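You operate a simulated robot arm through the tools that you are given. There is no shell and no other tool.

You are at the controls of a simulated robot arm. One attempt, no reset.

## Task
Close down the island's drying plate: switch off, slide on the black tray, water ring wiped off, lid closed.
Fine: switch off before wiping; wipe with the blotter and put it back; dial to 30. Set down upright: blotter. What is to be rubbed or washed off counts as gone when no trace of it is left.
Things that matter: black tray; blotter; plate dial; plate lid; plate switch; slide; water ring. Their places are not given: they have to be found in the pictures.

It is judged by the outcome, as a careful person would: the job done as asked, and still so three seconds after it is handed in. It fails if anything else is knocked over, pushed out of place, dropped, spilled or broken. A push-on lid holds only when it is set on centred and level and pressed home; a screw cap is set on level and turned clockwise until tight.

## Robot
A 6-joint arm with a fingered hand, fixed in place. Base frame: the origin is on the floor under the middle of its stand, x ahead of it, y to its left, z up. Units: m, rad, N and s.
With the tool pointing down near the work surface it reaches from about 0.46 to 0.94 m from the base axis. Its first joint turns from -2.897 to 2.897 rad. Payload 5 kg.
The TCP is the grasp point between the finger pads, 0.043 m short of the fingertips. In the tool frame z runs along the fingers and y along their closing line. The gripper opens to 0.144 m; its body begins 0.05 m behind the TCP. The gripper is a hand of 5 fingers: y runs from the thumb to the fingers, the wrist lies at [-0.021, -0.133, -0.233] in the tool frame, and closing takes about 1.5 s.
Orientation is that of the tool frame in the base frame, as a unit quaternion [w, x, y, z]. With the fingers straight down and the wrist toward the robot, the tool's x, y and z point along [0, 1, 0], [1, 0, 0] and [0, 0, -1] of the base frame.

## Interface
- The arm moves only by the tool drive_tool. Its argument "rows" is a list of rows, each an object of numbers (a shift or turn left out is 0, a gripper value left out holds the last): "tx", "ty", "tz": the shift along the tool's x, y, z in m; "rx", "ry", "rz": the turn, a rotation vector about the tool's x, y, z in rad; "claw": the gripper command, from -1 (shut) to 1 (fully open), values between in proportion. In form: [{"tx": .., "ty": .., "tz": .., "rx": .., "ry": .., "rz": .., "claw": ..}, ...]. A call has 1 to 20 rows; each row shifts and turns the commanded pose from where the row before left it, along the tool's axes as they then stand. Rows are played at 5 a second. More than 0.05 m and 0.15 rad between two rows, or a gripper value outside its range, and nothing of the call is played. Where a pose cannot be reached the arm comes as near as it can. A force on the tool above 40 N (or 10 N above the force at the start of the call, whichever is more), or a blocked arm, ends the call early, and 0.2 s more pass. The fingers move at their own pace (about 0.072 m/s each) and stop on an object; they squeeze with about 29 N. The grip force told is the motor's: it shows also when the fingers shut on nothing. Time passes only in rows, and 0.2 s behind the last, so rows that do not move let the fingers close. It gives the time, the measured TCP pose, the force on the tool (base axes), the opening and the grip force at its end, in the units of the frame above (readings bear some noise), with the torque about the TCP (base axes, N m) and any sound that the robot's microphone picked up.
- Cameras (640 x 400 px; columns grow to the right, rows downward): "scene" is fixed at [0.2144, -0.488, 1.4865]; the picture's right is [0.85, -0.53, 0.00], its down [-0.25, -0.40, -0.88] and it looks along [0.47, 0.75, -0.47] (base axes); focal length 324 px, centre (320, 200). "wrist" rides on the gripper at [0.086, -0.109, -0.168] in the tool frame; the picture's right is [-0.80, 0.28, -0.53], its down [-0.54, -0.73, 0.42] and it looks along [-0.27, 0.63, 0.73] (tool axes); focal length 275 px, centre (320, 200).
- snapshot(camera): a new picture of that camera. The clock stands still meanwhile.
- slide_trunk(by): slides the trunk up (or, below 0, down) by that many m; the arm rides with it, the base frame stays. It gives what a move gives, with no picture.
- grasp_type(shape): the hand has 5 fingers and takes this shape, open, in about a second: jaw (thumb against the fingers, like two jaws); tri (thumb and two fingers); tip (a fingertip pinch); poke (one finger out to press); point (the index stretched); flat (the hand flat); cup (the hand cupped); fist (a fist). The gripper value then closes the fingers along that shape, each until it touches; the sizes above hold for jaw. It gives what a move gives, with no picture.
- point_at(camera, pixels): for up to 12 pixels [column, row] of the newest picture of that camera ("zoom" is the newest enlarged one), the place [x, y, z] in the base frame of the surface seen there, good to about 0.003 m, but the place of the scene camera against the robot may be out by one fixed shift of up to 0.018 m in any direction. The clock stands still meanwhile.
- close_up(camera, box): a new picture of the part [left, top, right, bottom] of that camera's present view, enlarged. The clock stands still meanwhile.
- hand_in(): hands the job in; it is judged then, once.

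Unless the task says otherwise, let go and move clear before handing in.

The tools are called after "Request:" as a command line: name --argument value ..., lists and objects as JSON in quotes. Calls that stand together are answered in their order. drive_tool: Moves the arm, as the interface text tells. Its arguments: {"type":"object","properties":{"rows":{"type":"array","items":{"type":"object","properties":{"tx":{"type":"number"},"ty":{"type":"number"},"tz":{"type":"number"},"rx":{"type":"number"},"ry":{"type":"number"},"rz":{"type":"number"},"claw":{"type":"number"}}}}},"required":["rows"]} The other tools are called the same way: slide_trunk (by) moves the trunk up or down; grasp_type (shape) gives the hand a shape; snapshot (camera) takes a picture; point_at (camera, pixels) gives the place of the surface under pixels of a picture; close_up (camera, box) takes an enlarged picture of a part of a camera's view; hand_in () hands the job in.

At the start:

```text
time: 0.0
eef_pos: [0.4814, 0.1487, 1.2865]
tcp_rot: [0.0, 0.707, 0.707, 0.0]
wrist_force: [-0.2, -0.6, 0.1]
torque: [0.01, -0.03, -0.04]
opening: 0.1435
grasp_force: 0.0
shape: jaw
trunk travel left (down, up): [-0.45, 0.14]
```

scene: 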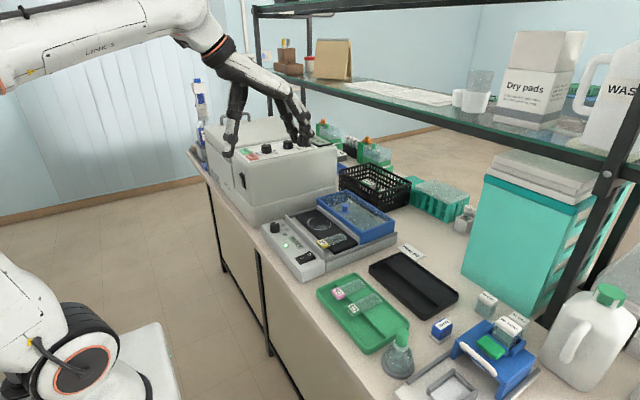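
wrist: 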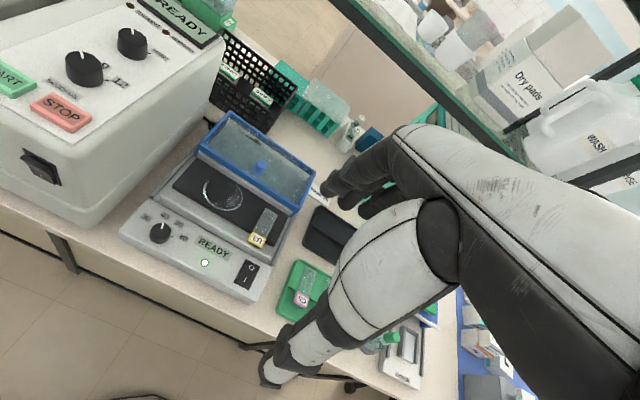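

The scene shows the drying plate around (320,235) with its blue lid open, a slide at about (330,240), and a black tray at (413,285). I'll enlarge these areas before moving.

Request:
close_up --camera "scene" --box '[250, 180, 410, 280]'

Request:
close_up --camera "wrist" --box '[100, 100, 360, 320]'

Request:
close_up --camera "scene" --box '[380, 240, 640, 400]'

```text
4.00 times, centred on (330, 230) of scene
```

zoom: 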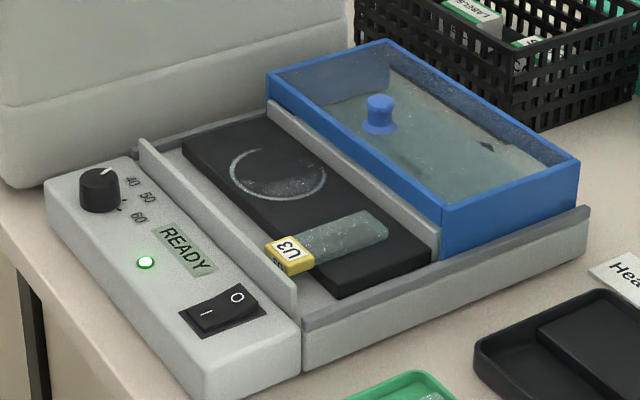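

```text
1.82 times, centred on (230, 210) of wrist
```

zoom: 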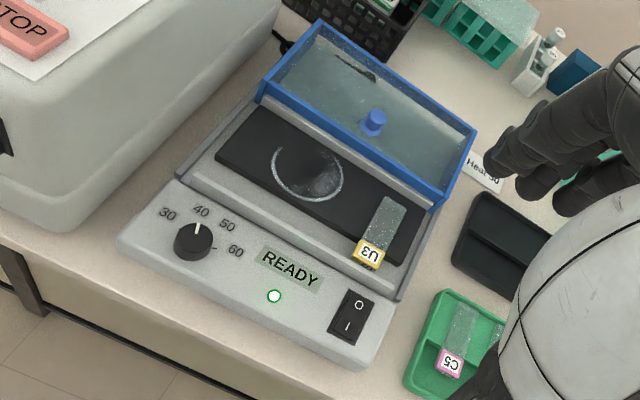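

```text
2.46 times, centred on (510, 320) of scene
```

zoom: 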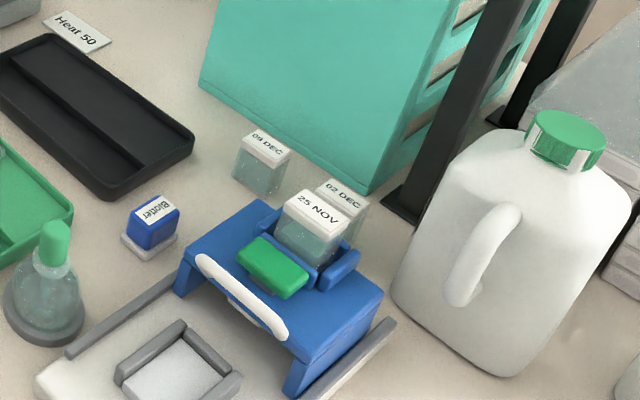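

The blotter is the small blue block at scene (442,328). The dial reads about 40, and the switch shows I and O. I'll measure places with both cameras to find the scene camera's shift.

Request:
snapshot --camera "scene"

Request:
point_at --camera "scene" --pixels '[[274, 226], [303, 257], [286, 245], [323, 243], [335, 237], [318, 222], [345, 212], [413, 285], [442, 328], [390, 216], [300, 275], [340, 225]]'

Request:
snapshot --camera "wrist"

Request:
point_at --camera "wrist" --pixels '[[160, 232], [245, 273], [205, 263], [256, 240], [265, 222], [222, 194], [259, 167], [325, 233], [205, 188], [171, 185], [267, 258], [216, 112]]'

```text
taken
```

scene: 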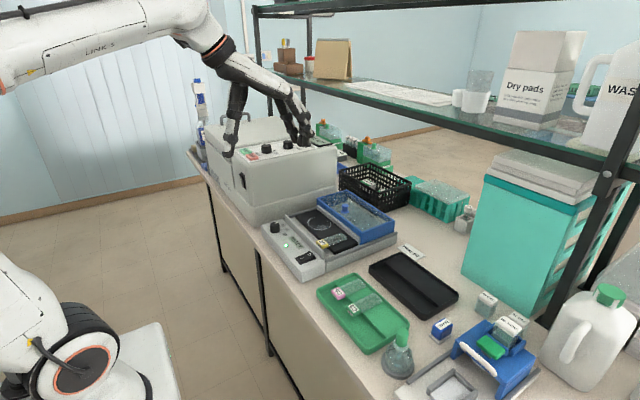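

```text
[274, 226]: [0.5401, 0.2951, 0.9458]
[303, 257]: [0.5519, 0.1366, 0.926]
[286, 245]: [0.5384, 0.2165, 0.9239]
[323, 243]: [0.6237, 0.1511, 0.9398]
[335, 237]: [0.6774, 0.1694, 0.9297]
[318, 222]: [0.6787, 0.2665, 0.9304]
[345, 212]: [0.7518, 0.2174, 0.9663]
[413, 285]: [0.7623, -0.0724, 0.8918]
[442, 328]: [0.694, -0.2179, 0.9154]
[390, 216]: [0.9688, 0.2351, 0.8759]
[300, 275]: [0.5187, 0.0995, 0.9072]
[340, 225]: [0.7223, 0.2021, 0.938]
```

```text
taken
```

wrist: 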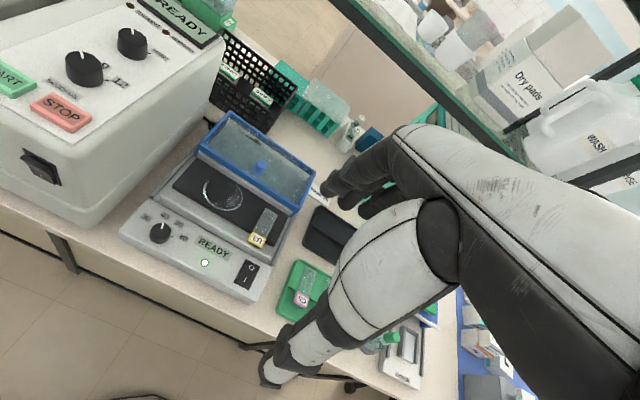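

```text
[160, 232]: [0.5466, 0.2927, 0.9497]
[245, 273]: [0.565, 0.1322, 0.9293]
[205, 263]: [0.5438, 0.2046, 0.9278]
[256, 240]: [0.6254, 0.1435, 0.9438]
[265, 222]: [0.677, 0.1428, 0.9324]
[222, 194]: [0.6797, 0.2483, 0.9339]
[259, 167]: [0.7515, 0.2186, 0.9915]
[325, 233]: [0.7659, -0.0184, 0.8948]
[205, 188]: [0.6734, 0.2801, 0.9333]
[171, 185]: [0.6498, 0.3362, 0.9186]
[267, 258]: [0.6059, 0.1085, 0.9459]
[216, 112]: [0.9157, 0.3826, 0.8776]
```

The two cameras agree to within about 1 cm, and the table top is near z=0.876. I'll measure the device's structure more closely, including the lid, rails and strips.

Request:
close_up --camera "scene" --box '[280, 180, 410, 261]'

Request:
point_at --camera "zoom" --pixels '[[140, 150], [400, 270], [250, 100], [470, 100], [585, 260], [400, 340], [398, 390], [595, 295], [290, 285], [25, 120], [235, 360], [500, 370]]'

Request:
close_up --camera "wrist" --box '[150, 100, 310, 200]'

Request:
point_at --camera "zoom" --pixels '[[205, 160], [305, 50], [640, 280], [595, 405], [430, 265], [440, 310], [200, 210], [130, 330], [280, 110], [400, 200], [560, 300], [90, 310]]'

```text
4.92 times, centred on (345, 220) of scene
```

zoom: 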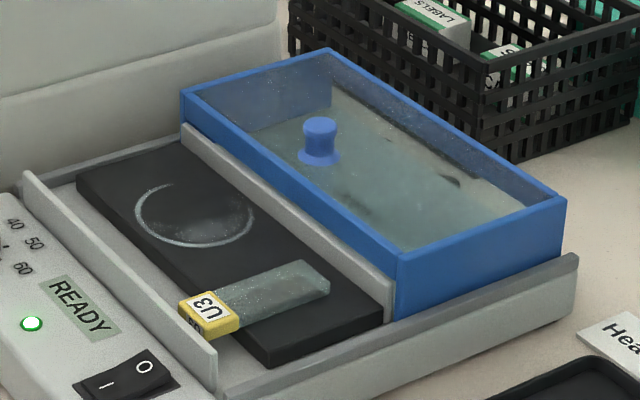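

```text
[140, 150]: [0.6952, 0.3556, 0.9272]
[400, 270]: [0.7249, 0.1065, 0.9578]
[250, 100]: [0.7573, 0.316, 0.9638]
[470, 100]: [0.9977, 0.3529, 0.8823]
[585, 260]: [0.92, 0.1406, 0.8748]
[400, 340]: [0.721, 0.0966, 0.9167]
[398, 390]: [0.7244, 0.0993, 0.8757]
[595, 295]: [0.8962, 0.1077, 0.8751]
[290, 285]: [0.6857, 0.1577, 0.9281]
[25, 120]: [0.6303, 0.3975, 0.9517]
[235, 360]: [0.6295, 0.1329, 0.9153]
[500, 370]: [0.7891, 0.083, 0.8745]
```

```text
4.00 times, centred on (230, 150) of wrist
```

zoom: 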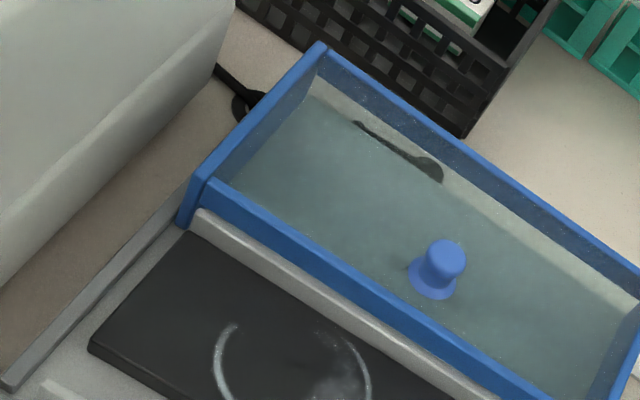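

```text
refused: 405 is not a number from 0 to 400
```

The lid is a blue frame with a glass top and a knob, and it sits behind a grey strip. I'll measure its edges in the wrist close-up.

Request:
point_at --camera "zoom" --pixels '[[205, 160], [318, 50], [635, 280], [590, 395], [445, 250], [435, 292], [200, 215], [205, 195], [260, 250], [250, 225], [90, 310], [150, 240]]'

Request:
close_up --camera "wrist" --box '[220, 150, 320, 220]'

Request:
point_at --camera "zoom" --pixels '[[600, 195], [550, 320], [540, 360], [300, 260], [300, 290], [245, 75], [240, 120], [450, 270], [420, 320], [370, 370], [500, 380], [580, 230]]'

```text
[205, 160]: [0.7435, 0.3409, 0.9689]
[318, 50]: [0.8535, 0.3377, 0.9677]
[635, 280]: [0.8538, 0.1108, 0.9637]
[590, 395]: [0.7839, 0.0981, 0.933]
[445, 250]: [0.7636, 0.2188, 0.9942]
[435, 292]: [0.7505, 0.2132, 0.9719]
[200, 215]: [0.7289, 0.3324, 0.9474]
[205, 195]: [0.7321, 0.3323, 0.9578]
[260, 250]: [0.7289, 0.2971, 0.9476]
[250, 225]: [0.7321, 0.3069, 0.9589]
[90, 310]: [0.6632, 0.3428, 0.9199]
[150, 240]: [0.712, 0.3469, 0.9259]
```

```text
5.71 times, centred on (270, 185) of wrist
```

zoom: 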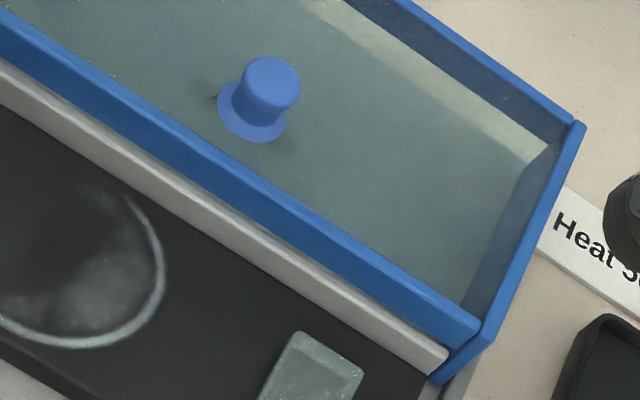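

```text
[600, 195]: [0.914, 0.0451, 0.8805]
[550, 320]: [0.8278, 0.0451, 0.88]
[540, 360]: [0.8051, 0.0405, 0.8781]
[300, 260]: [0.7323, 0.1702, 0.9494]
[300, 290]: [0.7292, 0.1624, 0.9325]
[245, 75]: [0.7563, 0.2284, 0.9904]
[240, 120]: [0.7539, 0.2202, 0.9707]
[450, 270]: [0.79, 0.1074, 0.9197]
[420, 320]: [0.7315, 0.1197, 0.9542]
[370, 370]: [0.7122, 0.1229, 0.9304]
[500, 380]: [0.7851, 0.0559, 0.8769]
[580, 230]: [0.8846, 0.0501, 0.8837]
```

The lid spans roughly x 0.73–0.855 and y 0.10–0.34, and slides on its side rails. Next I'll check the shelf's position, look closely at the switch and trays, and set the poke shape.

Request:
point_at --camera "scene" --pixels '[[330, 90], [450, 122], [590, 160], [400, 95], [560, 230], [290, 150], [255, 160], [332, 150], [340, 190], [412, 248], [489, 305], [460, 222]]'

Request:
grasp_type --shape "poke"

Request:
close_up --camera "scene" --box '[300, 240, 470, 346]'

Request:
point_at --camera "zoom" --pixels '[[260, 80], [390, 45], [605, 215], [480, 285], [350, 110], [430, 130], [500, 190], [420, 190], [520, 335], [560, 335], [535, 330], [545, 355]]'

Request:
snapshot --camera "wrist"

Request:
snapshot --camera "scene"

```text
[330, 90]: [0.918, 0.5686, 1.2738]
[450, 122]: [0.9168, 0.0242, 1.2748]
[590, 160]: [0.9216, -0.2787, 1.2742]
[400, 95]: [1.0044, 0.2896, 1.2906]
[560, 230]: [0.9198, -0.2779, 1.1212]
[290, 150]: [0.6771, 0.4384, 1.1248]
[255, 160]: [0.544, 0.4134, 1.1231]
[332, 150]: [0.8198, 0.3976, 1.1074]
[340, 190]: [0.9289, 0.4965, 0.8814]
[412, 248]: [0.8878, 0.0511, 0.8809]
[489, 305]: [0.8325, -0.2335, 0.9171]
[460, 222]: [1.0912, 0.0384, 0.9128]
```

```text
time: 0.9
eef_pos: [0.4818, 0.1491, 1.287]
tcp_rot: [0.0, 0.707, 0.708, 0.0]
wrist_force: [-0.4, -0.2, -0.5]
torque: [-0.02, 0.02, -0.02]
opening: 0.0
grasp_force: 0.0
shape: poke
trunk travel left (down, up): [-0.45, 0.14]
```

```text
3.76 times, centred on (385, 293) of scene
```

zoom: 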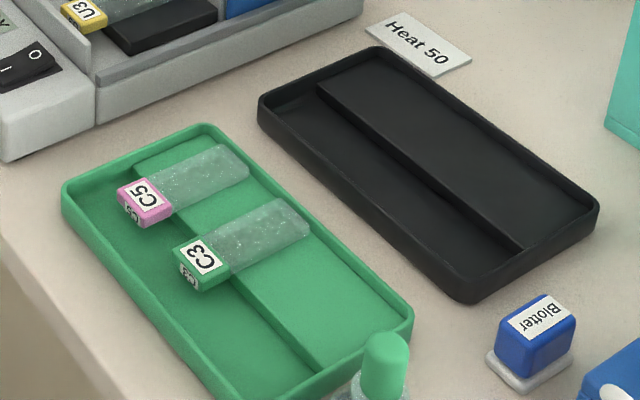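

```text
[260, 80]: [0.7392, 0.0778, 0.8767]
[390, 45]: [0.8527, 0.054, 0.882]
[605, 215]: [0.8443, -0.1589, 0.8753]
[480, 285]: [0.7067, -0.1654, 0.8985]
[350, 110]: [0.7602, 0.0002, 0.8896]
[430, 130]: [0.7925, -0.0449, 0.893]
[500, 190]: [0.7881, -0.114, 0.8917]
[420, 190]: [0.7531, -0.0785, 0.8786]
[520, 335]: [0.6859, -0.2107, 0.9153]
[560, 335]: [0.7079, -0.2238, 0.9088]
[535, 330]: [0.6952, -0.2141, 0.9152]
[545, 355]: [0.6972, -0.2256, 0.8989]
```

```text
taken
```

wrist: 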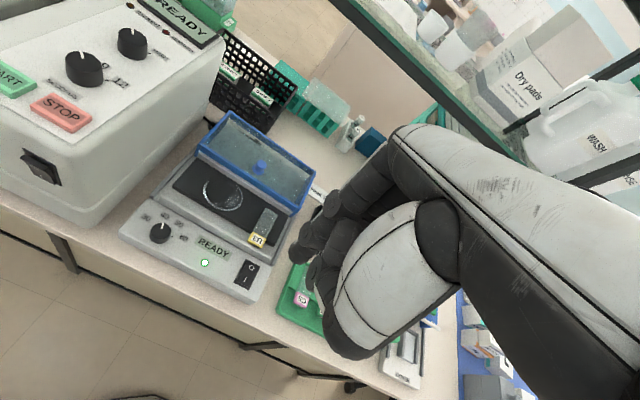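

```text
taken
```

scene: 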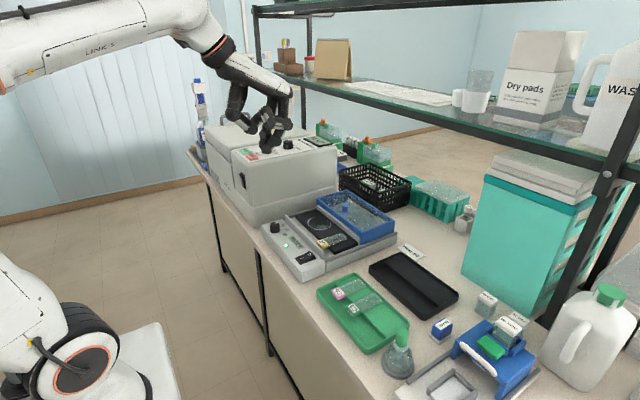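

The trays have a raised platform and a lower channel, and the slides lie with their label over the channel. Next I'll find where the poke fingertip is.

Request:
close_up --camera "scene" --box '[200, 40, 330, 160]'

Request:
point_at --camera "scene" --pixels '[[266, 148], [266, 140], [270, 130], [276, 142], [253, 118], [280, 125], [283, 120], [262, 150]]'

Request:
close_up --camera "wrist" --box '[260, 120, 460, 370]'

Request:
point_at --camera "wrist" --pixels '[[297, 255], [305, 240], [320, 225], [313, 275], [320, 285], [325, 330], [350, 345], [375, 185]]'

```text
3.33 times, centred on (265, 100) of scene
```

zoom: 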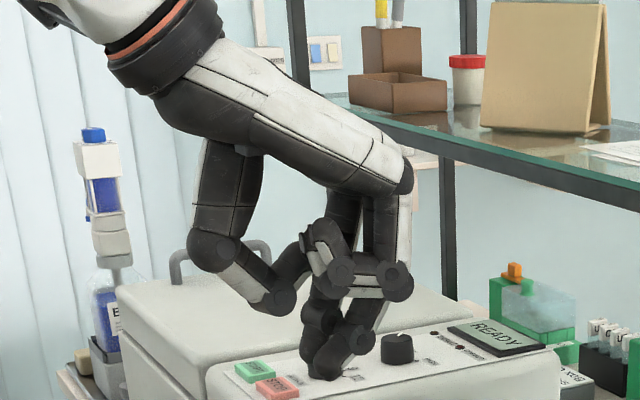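

```text
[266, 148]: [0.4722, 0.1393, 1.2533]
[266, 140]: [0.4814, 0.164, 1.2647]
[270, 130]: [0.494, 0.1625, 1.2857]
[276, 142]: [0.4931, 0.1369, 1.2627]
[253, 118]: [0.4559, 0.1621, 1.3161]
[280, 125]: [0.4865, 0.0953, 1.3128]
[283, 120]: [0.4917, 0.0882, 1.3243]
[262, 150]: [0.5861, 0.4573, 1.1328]
```

```text
1.60 times, centred on (360, 245) of wrist
```

zoom: 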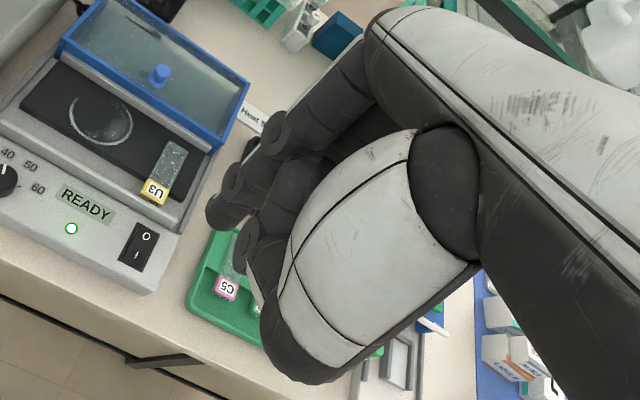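

```text
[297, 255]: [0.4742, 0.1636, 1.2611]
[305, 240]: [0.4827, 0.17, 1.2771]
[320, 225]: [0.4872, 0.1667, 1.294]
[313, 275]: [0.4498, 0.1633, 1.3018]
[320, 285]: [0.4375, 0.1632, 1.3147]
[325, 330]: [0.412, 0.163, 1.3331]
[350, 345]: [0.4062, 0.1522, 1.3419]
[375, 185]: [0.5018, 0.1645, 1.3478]
```

The lowest fingertip is around (0.473, 0.14–0.16, 1.25), about 3–4 cm below the TCP. I'll move down above the switch area and look again.

Request:
drive_tool --rows '[{"ty": 0.02, "tz": 0.04}, {"ty": 0.02, "tz": 0.04}, {"ty": 0.02, "tz": 0.04}, {"ty": 0.02, "tz": 0.04}, {"ty": 0.01, "tz": 0.04, "tx": -0.01}, {"tx": -0.01, "tz": 0.03}]'

Request:
snapshot --camera "scene"

Request:
snapshot --camera "wrist"

Request:
close_up --camera "scene" --box '[220, 130, 380, 290]'

```text
time: 2.3
eef_pos: [0.572, 0.1298, 1.0576]
tcp_rot: [0.0, 0.707, 0.707, 0.001]
wrist_force: [-0.3, 0.4, 0.0]
torque: [-0.02, 0.03, 0.0]
opening: 0.0
grasp_force: 0.0
shape: poke
trunk travel left (down, up): [-0.45, 0.14]
```

```text
taken
```

scene: 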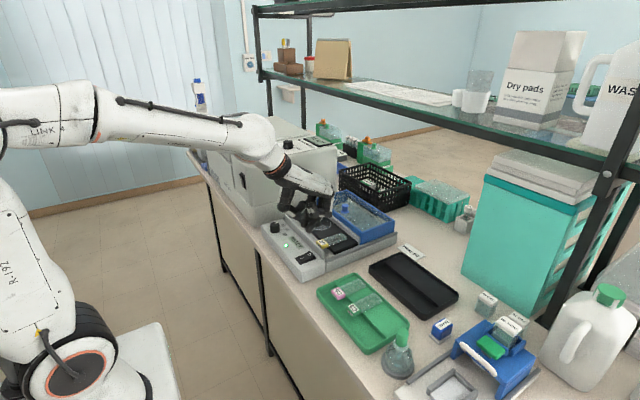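

```text
taken
```

wrist: 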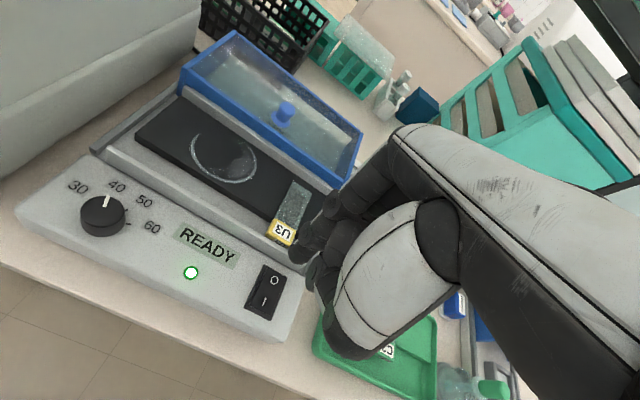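

```text
2.50 times, centred on (300, 210) of scene
```

zoom: 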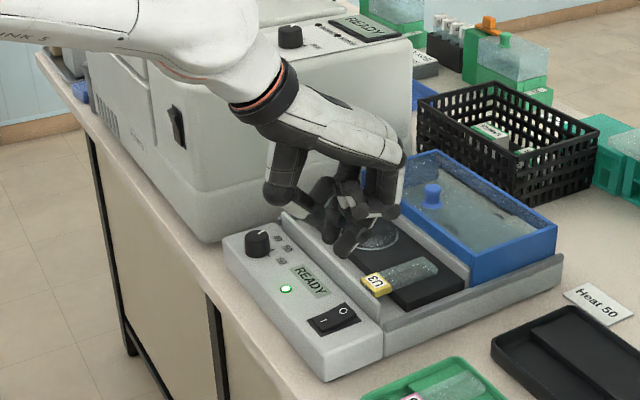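

From this nearer wrist view, the switch is at (265,292), the dial at (102,215) and the label at (281,232). I'll measure these and get a close-up of the fingertip.

Request:
point_at --camera "wrist" --pixels '[[275, 281], [264, 302], [285, 283], [261, 316], [104, 212], [107, 199], [82, 188], [117, 187], [281, 232], [293, 210], [195, 140], [285, 108]]'

Request:
close_up --camera "wrist" --box '[220, 140, 460, 340]'

Request:
point_at --camera "zoom" --pixels '[[190, 300], [205, 310], [235, 305], [230, 330], [255, 340], [270, 350], [245, 360], [180, 290], [290, 220], [330, 150]]'

Request:
close_up --camera "scene" --box '[270, 160, 350, 210]'

```text
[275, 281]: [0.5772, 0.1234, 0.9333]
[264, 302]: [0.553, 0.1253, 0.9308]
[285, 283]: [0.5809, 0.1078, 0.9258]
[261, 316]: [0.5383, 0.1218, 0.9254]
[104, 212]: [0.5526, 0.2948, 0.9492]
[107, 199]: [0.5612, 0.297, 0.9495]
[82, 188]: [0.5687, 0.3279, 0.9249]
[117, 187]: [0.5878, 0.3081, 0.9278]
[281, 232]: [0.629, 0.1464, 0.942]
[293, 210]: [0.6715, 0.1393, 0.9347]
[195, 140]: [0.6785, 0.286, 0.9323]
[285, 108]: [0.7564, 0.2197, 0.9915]
```

```text
2.00 times, centred on (340, 240) of wrist
```

zoom: 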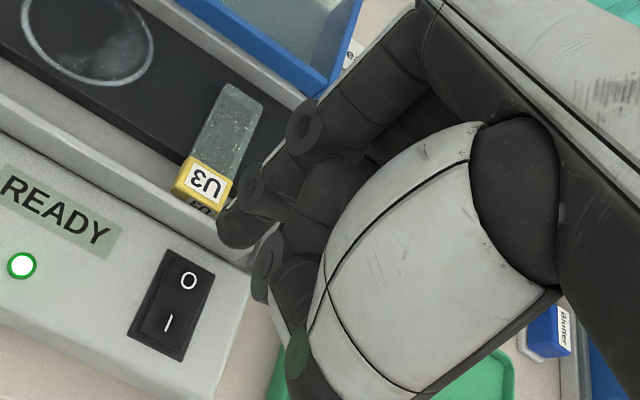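

```text
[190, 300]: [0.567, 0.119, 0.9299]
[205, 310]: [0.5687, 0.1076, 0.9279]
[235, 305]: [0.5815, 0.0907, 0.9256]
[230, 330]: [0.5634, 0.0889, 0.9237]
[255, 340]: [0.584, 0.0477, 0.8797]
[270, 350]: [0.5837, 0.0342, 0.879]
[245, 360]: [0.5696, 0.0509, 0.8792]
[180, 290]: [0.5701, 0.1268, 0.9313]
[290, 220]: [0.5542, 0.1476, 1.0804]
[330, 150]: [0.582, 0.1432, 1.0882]
```

```text
8.00 times, centred on (310, 185) of scene
```

zoom: 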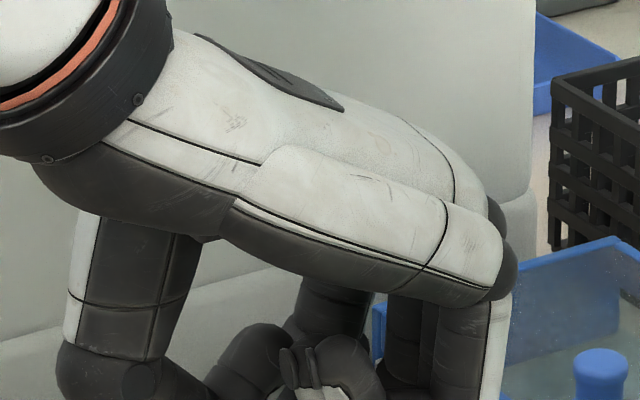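

Request:
close_up --camera "scene" --box '[280, 185, 360, 245]'

Request:
point_at --camera "zoom" --pixels '[[210, 310], [230, 330], [225, 290], [215, 270], [250, 270], [245, 320], [200, 250], [100, 200], [320, 240], [300, 270], [380, 240], [370, 200]]'

Request:
close_up --camera "wrist" --box '[280, 180, 380, 280]'

Request:
point_at --camera "zoom" --pixels '[[120, 260], [80, 230], [80, 310], [130, 340], [160, 260], [130, 180], [180, 150], [130, 370], [150, 300], [200, 340]]'

```text
6.67 times, centred on (320, 215) of scene
```

zoom: 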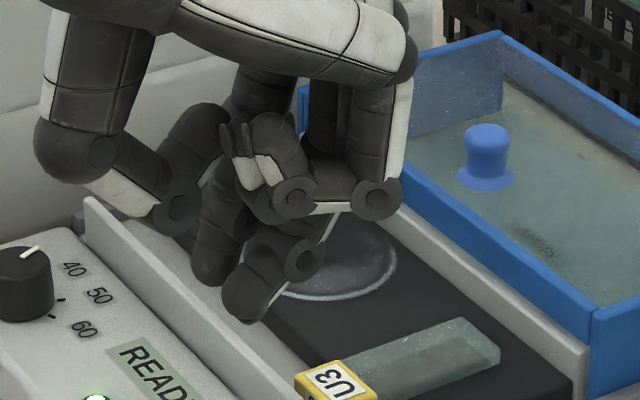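

```text
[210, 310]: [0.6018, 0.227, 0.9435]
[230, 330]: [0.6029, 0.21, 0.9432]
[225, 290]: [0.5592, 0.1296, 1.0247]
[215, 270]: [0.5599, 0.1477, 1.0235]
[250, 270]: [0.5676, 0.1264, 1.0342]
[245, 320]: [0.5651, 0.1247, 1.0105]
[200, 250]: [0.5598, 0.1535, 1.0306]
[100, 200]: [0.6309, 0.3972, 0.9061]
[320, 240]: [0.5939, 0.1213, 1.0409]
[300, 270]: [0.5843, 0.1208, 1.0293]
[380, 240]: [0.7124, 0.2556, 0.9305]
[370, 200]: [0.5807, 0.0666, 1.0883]
```

```text
4.00 times, centred on (330, 230) of wrist
```

zoom: 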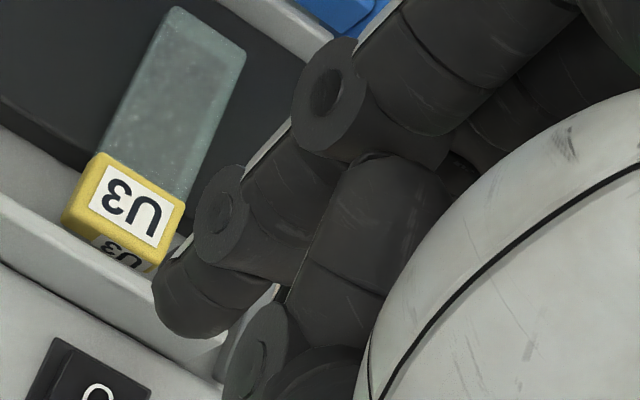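

```text
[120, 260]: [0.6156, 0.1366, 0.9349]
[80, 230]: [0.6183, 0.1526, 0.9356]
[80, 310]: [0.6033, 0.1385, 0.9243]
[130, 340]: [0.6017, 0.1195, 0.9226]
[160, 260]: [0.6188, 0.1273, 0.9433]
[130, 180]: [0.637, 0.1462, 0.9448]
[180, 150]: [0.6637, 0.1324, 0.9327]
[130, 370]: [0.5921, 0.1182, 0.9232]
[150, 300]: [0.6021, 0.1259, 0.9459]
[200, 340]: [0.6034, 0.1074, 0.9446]
```

The lowest tip in the scene close-up is at (240,310), about 4.5 cm below the TCP and nearly under it. I'll enlarge it to see which finger that is.

Request:
close_up --camera "scene" --box '[295, 190, 335, 230]'

Request:
point_at --camera "zoom" --pixels '[[150, 330], [170, 310], [145, 290], [200, 240], [250, 220], [100, 260], [105, 200], [240, 130], [140, 90], [320, 110], [60, 100], [180, 90]]'

```text
10.00 times, centred on (315, 210) of scene
```

zoom: 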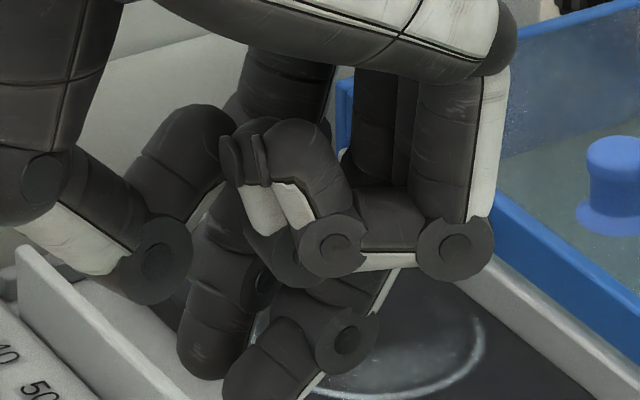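

```text
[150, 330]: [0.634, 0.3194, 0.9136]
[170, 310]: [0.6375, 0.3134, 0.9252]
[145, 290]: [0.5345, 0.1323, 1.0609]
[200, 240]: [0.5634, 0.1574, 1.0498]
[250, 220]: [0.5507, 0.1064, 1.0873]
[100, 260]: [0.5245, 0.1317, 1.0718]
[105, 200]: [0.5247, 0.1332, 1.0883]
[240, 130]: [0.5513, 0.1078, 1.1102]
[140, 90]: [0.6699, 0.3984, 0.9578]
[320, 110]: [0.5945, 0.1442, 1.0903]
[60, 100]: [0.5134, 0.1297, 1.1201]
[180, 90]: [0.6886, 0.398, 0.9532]
```

Two fingers hang low here and I can't tell which one is the poker, so I'll measure both tips and try the point shape for comparison.

Request:
point_at --camera "zoom" --pixels '[[205, 370], [190, 350], [235, 385], [260, 395], [225, 300], [340, 340], [290, 370], [260, 280]]'

Request:
grasp_type --shape "point"

Request:
close_up --camera "scene" --box '[280, 185, 360, 245]'

Request:
snapshot --camera "wrist"

```text
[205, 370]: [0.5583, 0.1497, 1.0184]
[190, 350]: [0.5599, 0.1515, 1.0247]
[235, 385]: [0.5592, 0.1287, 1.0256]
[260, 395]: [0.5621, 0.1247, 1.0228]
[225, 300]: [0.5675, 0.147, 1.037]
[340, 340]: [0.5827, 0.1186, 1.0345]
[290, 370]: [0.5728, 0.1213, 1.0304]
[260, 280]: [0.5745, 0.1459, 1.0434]
```

```text
time: 3.2
eef_pos: [0.5708, 0.1311, 1.0575]
tcp_rot: [0.0, 0.707, 0.707, -0.001]
wrist_force: [-1.3, 1.0, 0.7]
torque: [0.01, 0.01, 0.01]
opening: 0.0002
grasp_force: 0.1
shape: point
trunk travel left (down, up): [-0.45, 0.14]
```

```text
6.67 times, centred on (320, 215) of scene
```

zoom: 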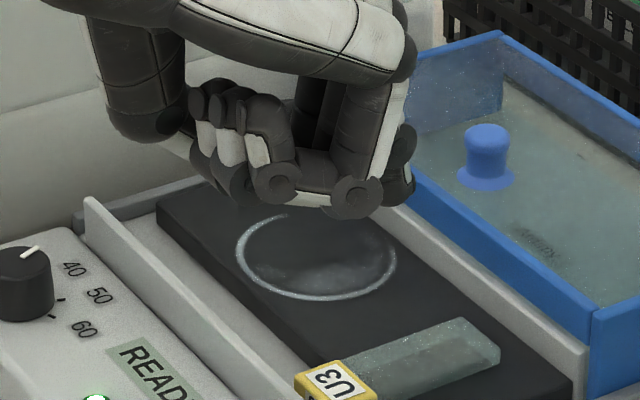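

```text
taken
```

wrist: 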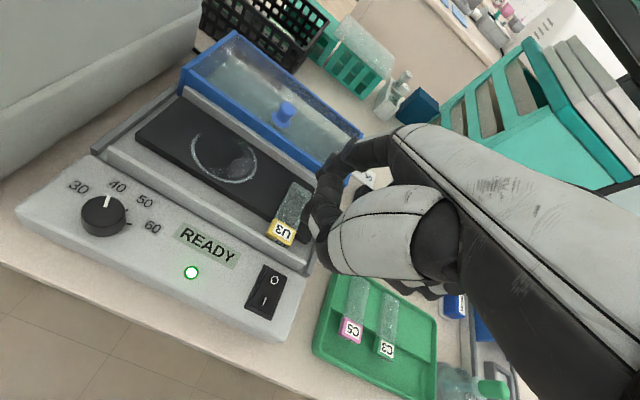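

The point shape folds away from the work, so I'll return to poke and look at its fingers again.

Request:
grasp_type --shape "poke"

Request:
close_up --camera "scene" --box '[290, 200, 340, 240]'

Request:
point_at --camera "zoom" --pixels '[[180, 270], [195, 300], [240, 330], [250, 350], [240, 300], [200, 230], [170, 290], [215, 310]]'

Request:
close_up --camera "wrist" --box '[280, 180, 380, 280]'

Request:
point_at --camera "zoom" --pixels '[[180, 290], [200, 320], [220, 220], [325, 90], [250, 350], [270, 320], [300, 370], [340, 220], [230, 300]]'

```text
time: 4.1
eef_pos: [0.5707, 0.1303, 1.0587]
tcp_rot: [0.0, 0.707, 0.707, 0.0]
wrist_force: [0.3, -0.4, 0.5]
torque: [-0.05, 0.04, -0.01]
opening: 0.0
grasp_force: 0.1
shape: poke
trunk travel left (down, up): [-0.45, 0.14]
```

```text
10.00 times, centred on (315, 220) of scene
```

zoom: 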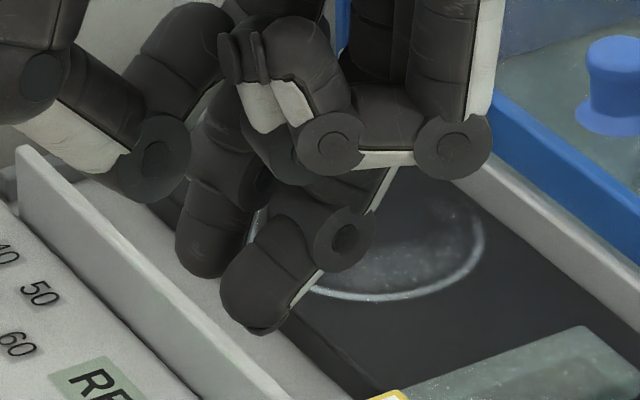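

```text
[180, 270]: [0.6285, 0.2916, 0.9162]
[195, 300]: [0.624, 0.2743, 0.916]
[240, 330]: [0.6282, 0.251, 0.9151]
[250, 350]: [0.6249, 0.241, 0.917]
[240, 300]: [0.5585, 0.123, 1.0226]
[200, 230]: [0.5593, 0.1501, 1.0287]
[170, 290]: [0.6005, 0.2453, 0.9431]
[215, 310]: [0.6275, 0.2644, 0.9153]
```

```text
4.00 times, centred on (330, 230) of wrist
```

zoom: 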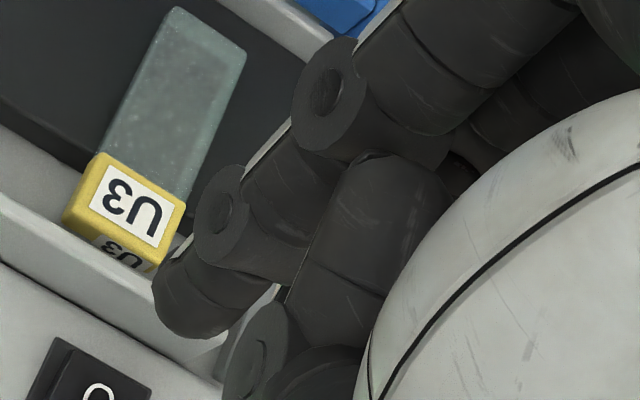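

```text
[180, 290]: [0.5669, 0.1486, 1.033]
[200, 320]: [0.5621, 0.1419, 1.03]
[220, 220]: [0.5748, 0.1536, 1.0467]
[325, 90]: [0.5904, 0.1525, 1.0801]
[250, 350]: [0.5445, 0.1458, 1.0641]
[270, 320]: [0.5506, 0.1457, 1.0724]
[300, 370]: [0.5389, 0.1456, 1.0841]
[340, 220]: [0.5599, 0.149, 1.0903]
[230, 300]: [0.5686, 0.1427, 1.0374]
```

Two fingertips hang nearly level. I'll close the hand along the poke shape and see whether only one finger stays out.

Request:
drive_tool --rows '[{"claw": -1}, {"claw": -1}, {"claw": -1}, {"claw": -1}, {"claw": -1}, {"claw": -1}, {"claw": -1}, {"claw": -1}]'

Request:
close_up --camera "scene" --box '[290, 200, 340, 240]'

Request:
close_up --camera "wrist" --box '[240, 180, 400, 280]'

```text
time: 5.9
eef_pos: [0.5709, 0.1299, 1.0568]
tcp_rot: [0.0, 0.708, 0.707, 0.001]
wrist_force: [0.1, -0.9, -0.2]
torque: [0.01, 0.01, -0.01]
opening: 0.0
grasp_force: 28.8
shape: jaw
trunk travel left (down, up): [-0.45, 0.14]
```

```text
10.00 times, centred on (315, 220) of scene
```

zoom: 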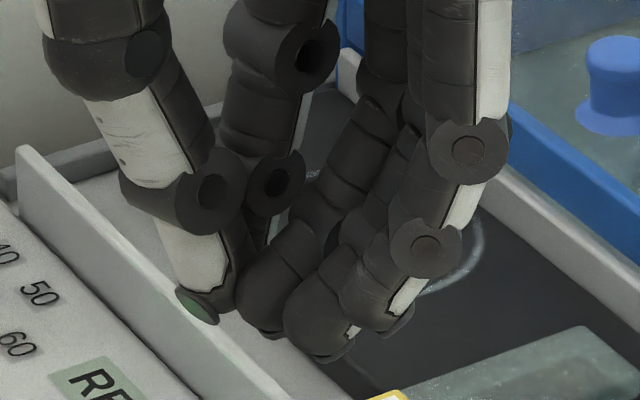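

```text
4.00 times, centred on (320, 230) of wrist
```

zoom: 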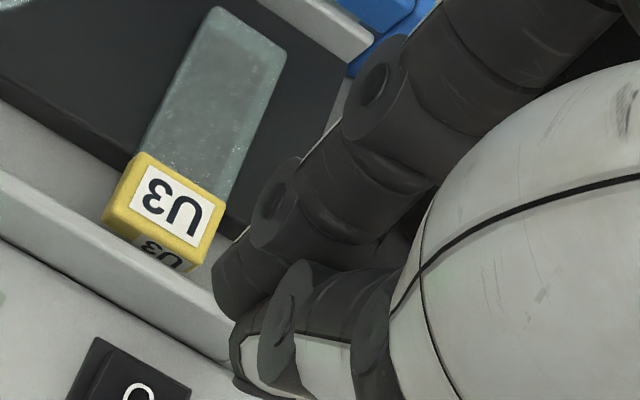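

Commanding the claw puts the hand back to jaw, so poke has to be used without a claw value. Its two tips are about 2.5 cm apart in y and could both land on the switch, so I'll measure the switch's edges.

Request:
grasp_type --shape "poke"

Request:
close_up --camera "wrist" --box '[220, 240, 320, 340]'

Request:
point_at --camera "zoom" --pixels '[[337, 160], [295, 250], [310, 115], [265, 100], [395, 140], [220, 270], [300, 310], [250, 200], [360, 200], [320, 205], [305, 90], [410, 125]]'

```text
time: 6.8
eef_pos: [0.5707, 0.1297, 1.0573]
tcp_rot: [0.0, 0.707, 0.707, 0.0]
wrist_force: [-0.2, 0.3, -0.2]
torque: [0.03, 0.0, -0.03]
opening: 0.0001
grasp_force: 0.0
shape: poke
trunk travel left (down, up): [-0.45, 0.14]
```

```text
4.00 times, centred on (270, 290) of wrist
```

zoom: 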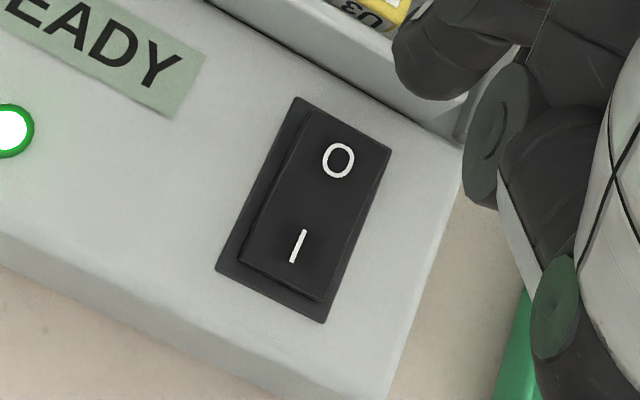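

```text
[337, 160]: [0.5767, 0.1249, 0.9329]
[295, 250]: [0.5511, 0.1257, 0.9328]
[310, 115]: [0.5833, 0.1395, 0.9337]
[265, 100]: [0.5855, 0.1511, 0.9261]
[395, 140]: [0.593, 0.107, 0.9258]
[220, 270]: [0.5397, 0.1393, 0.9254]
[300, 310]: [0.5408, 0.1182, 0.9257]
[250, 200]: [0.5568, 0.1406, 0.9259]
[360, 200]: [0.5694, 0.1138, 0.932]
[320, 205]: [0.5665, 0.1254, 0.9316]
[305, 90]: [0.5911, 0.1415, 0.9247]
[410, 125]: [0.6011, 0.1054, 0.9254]
```

The rocker spans about x 0.544–0.588 and y 0.111–0.140, with the O half at x≈0.577. I'll tilt the hand so the poke tips point straighter down, clear of the strip at x=0.602, and line up in y.

Request:
drive_tool --rows '[{"rx": -0.13, "tx": -0.004}, {"rx": -0.13, "tx": -0.0045}, {"rx": -0.13}, {}]'

Request:
close_up --camera "scene" --box '[270, 190, 350, 250]'

Request:
point_at --camera "zoom" --pixels '[[290, 300], [270, 290], [300, 320], [250, 250], [280, 270], [320, 290], [310, 250], [340, 270], [290, 335], [260, 310], [275, 320], [330, 310]]'

Request:
close_up --camera "wrist" --box '[220, 180, 380, 300]'

```text
time: 7.8
eef_pos: [0.5715, 0.1208, 1.0585]
tcp_rot: [0.137, 0.694, 0.694, 0.138]
wrist_force: [0.6, 0.3, 0.4]
torque: [0.01, 0.0, 0.01]
opening: 0.0
grasp_force: 0.0
shape: poke
trunk travel left (down, up): [-0.45, 0.14]
```

```text
6.67 times, centred on (310, 220) of scene
```

zoom: 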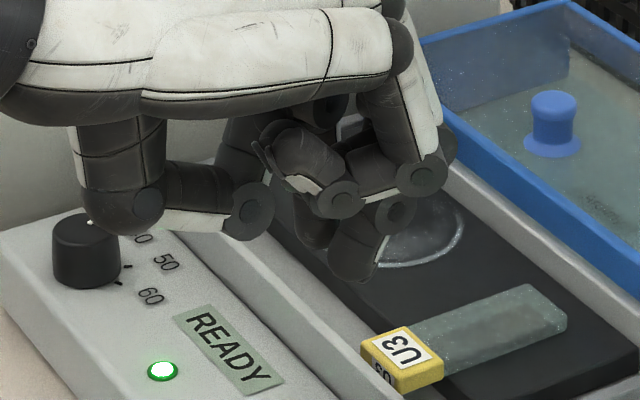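

```text
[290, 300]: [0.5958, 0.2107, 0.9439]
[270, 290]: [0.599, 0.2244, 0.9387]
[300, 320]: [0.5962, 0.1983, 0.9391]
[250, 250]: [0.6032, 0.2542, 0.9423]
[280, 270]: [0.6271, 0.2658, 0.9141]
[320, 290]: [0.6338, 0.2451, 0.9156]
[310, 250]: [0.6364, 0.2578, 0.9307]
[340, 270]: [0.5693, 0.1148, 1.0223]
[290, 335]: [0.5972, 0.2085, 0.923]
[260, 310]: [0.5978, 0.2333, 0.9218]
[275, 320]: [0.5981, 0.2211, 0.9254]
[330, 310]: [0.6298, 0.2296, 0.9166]
```

```text
3.33 times, centred on (300, 240) of wrist
```

zoom: 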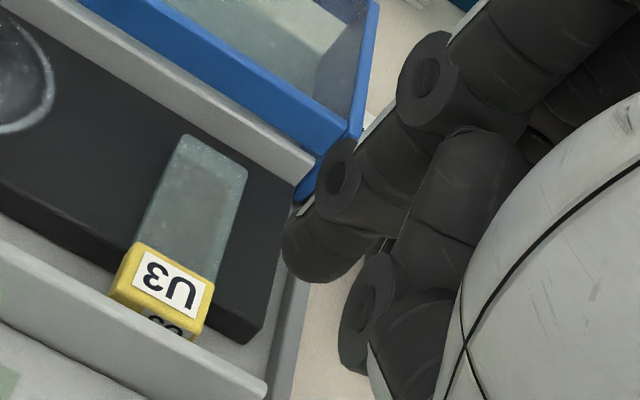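

The lower finger now points straight down, with its tip near (355,275) in the scene close-up. I'll measure both tips precisely.

Request:
close_up --camera "scene" --box '[295, 210, 335, 240]'

Request:
point_at --camera "zoom" --pixels '[[360, 300], [340, 310], [390, 290], [320, 260], [330, 200], [370, 240], [400, 200], [440, 160], [340, 240], [300, 150], [280, 200], [360, 310]]'

Request:
close_up --camera "wrist" --box '[270, 200, 350, 280]'

Request:
point_at --camera "zoom" --pixels '[[290, 280], [270, 230], [330, 290], [360, 160], [300, 240], [340, 280], [380, 290], [390, 270], [400, 340], [280, 260]]'

```text
13.33 times, centred on (315, 225) of scene
```

zoom: 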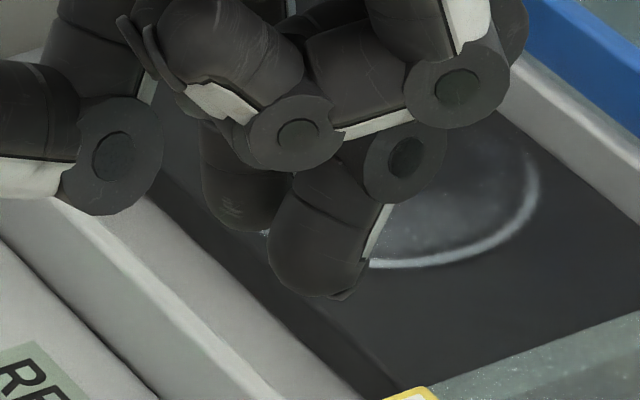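

```text
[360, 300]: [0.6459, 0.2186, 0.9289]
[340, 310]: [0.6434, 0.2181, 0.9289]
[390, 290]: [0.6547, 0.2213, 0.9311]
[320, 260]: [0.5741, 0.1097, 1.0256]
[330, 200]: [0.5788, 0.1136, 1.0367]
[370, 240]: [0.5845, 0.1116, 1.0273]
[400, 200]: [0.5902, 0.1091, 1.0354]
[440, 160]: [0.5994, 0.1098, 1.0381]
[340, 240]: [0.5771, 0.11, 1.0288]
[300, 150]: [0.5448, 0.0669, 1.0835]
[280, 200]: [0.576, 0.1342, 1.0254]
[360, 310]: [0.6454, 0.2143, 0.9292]
```

```text
5.00 times, centred on (310, 240) of wrist
```

zoom: 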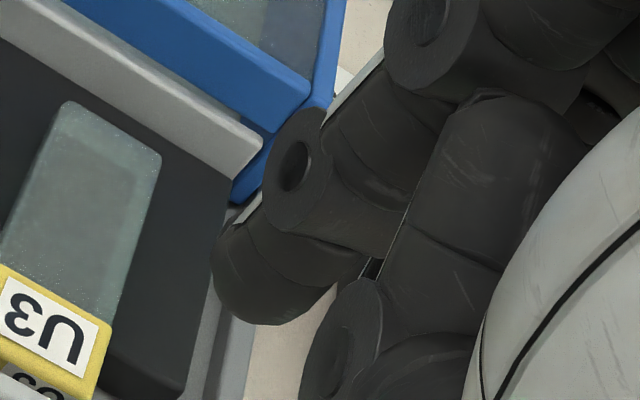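

```text
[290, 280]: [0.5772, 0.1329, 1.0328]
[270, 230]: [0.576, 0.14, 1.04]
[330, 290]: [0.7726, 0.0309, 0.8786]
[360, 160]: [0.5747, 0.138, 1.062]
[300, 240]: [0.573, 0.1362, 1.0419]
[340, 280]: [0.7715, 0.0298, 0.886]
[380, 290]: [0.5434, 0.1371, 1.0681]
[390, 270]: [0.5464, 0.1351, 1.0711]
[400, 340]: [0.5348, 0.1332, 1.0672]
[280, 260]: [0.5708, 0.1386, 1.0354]
```

Both tips look level, about 3.8 cm below the TCP. I'll pin down the scene camera's shift using the switch letters, the LED and the label.

Request:
close_up --camera "scene" --box '[270, 225, 334, 265]'

```text
10.00 times, centred on (302, 245) of scene
```

zoom: 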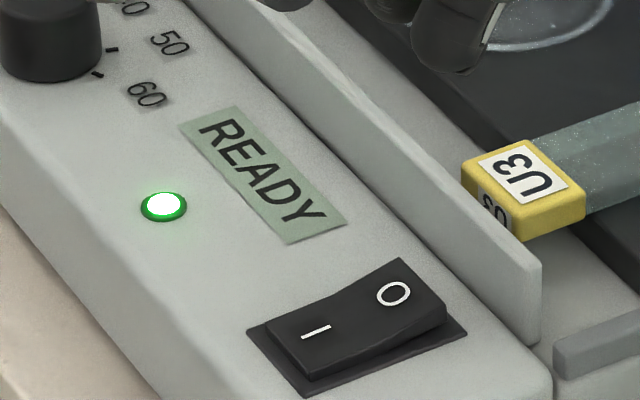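

The O side is clearly raised and the I side is pressed, so the plate is on. I'll measure these same features through the scene camera.

Request:
point_at --camera "zoom" --pixels '[[393, 294], [316, 332], [521, 172], [163, 206], [540, 268], [445, 305], [400, 262], [270, 330], [310, 378], [480, 172], [560, 190], [525, 240]]'

Request:
snapshot --camera "wrist"

```text
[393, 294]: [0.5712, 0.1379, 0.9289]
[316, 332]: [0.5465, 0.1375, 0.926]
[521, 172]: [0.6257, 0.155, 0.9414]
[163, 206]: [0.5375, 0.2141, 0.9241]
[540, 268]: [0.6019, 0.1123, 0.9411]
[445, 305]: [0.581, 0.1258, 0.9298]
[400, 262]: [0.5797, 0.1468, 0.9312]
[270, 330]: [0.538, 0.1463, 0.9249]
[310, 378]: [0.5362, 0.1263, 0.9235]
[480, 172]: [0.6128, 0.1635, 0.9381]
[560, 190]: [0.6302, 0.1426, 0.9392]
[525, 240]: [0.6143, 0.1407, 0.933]
```

```text
taken
```

wrist: 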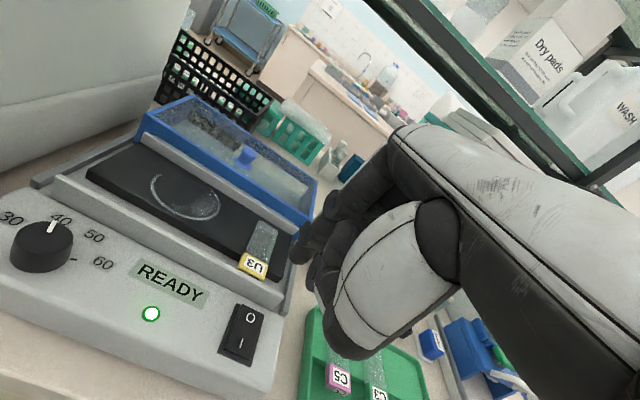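

The scene camera reads about (−0.005, +0.011, −0.004) off the true position, so the poke tips are at x≈0.583 and y≈0.106 and 0.131. I'll move to hover just above the O half.

Request:
drive_tool --rows '[{"tx": 0.0035, "ty": -0.0105, "tz": 0.022}, {"tx": 0.0035, "ty": -0.0105, "tz": 0.022}, {"ty": -0.0107, "tz": 0.0225}, {}]'

Request:
close_up --camera "scene" --box '[270, 220, 350, 270]'

Request:
close_up --camera "wrist" --box '[220, 180, 380, 380]'

```text
time: 8.8
eef_pos: [0.5682, 0.1291, 0.9832]
tcp_rot: [0.137, 0.694, 0.693, 0.137]
wrist_force: [-0.3, 0.1, 0.3]
torque: [-0.02, 0.0, 0.0]
opening: 0.0
grasp_force: 0.1
shape: poke
trunk travel left (down, up): [-0.45, 0.14]
```

```text
8.00 times, centred on (310, 245) of scene
```

zoom: 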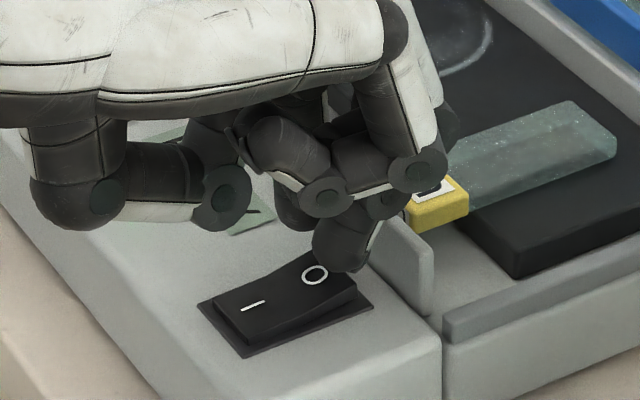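

```text
2.00 times, centred on (300, 280) of wrist
```

zoom: 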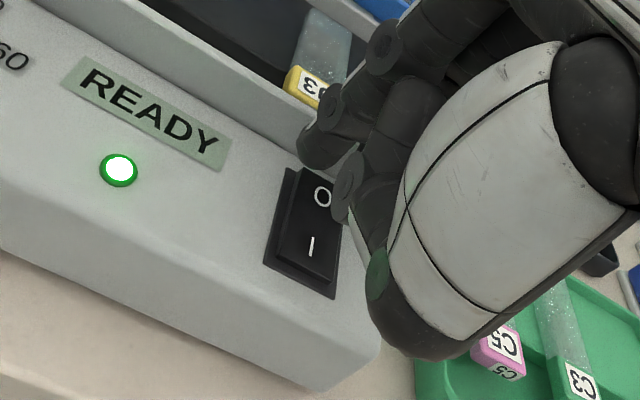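

Both tips hover right over the O half, at about z=0.946. I'll press straight down in small steps and listen for a click.

Request:
drive_tool --rows '[{"ty": -0.00114, "tz": 0.00278}, {"ty": -0.00114, "tz": 0.00278}, {"ty": -0.00114, "tz": 0.00278}, {"ty": -0.00114, "tz": 0.00278}, {"ty": -0.00076, "tz": 0.00185}]'

Request:
close_up --camera "scene" --box '[270, 220, 350, 270]'

```text
time: 10.0
eef_pos: [0.5679, 0.1299, 0.973]
tcp_rot: [0.139, 0.694, 0.693, 0.14]
wrist_force: [-0.6, -0.2, 16.1]
torque: [-0.17, -0.2, -0.02]
opening: 0.0
grasp_force: 0.1
shape: poke
trunk travel left (down, up): [-0.45, 0.14]
```

```text
8.00 times, centred on (310, 245) of scene
```

zoom: 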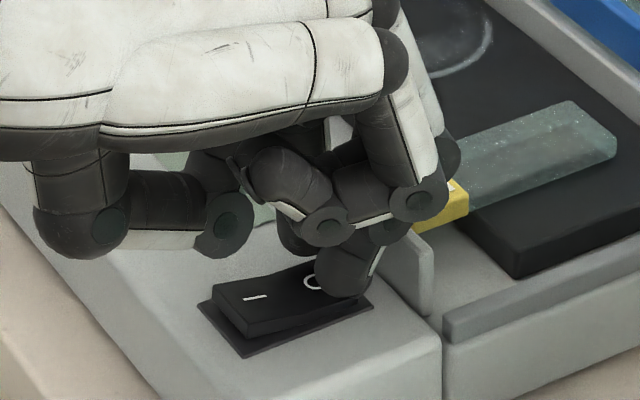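

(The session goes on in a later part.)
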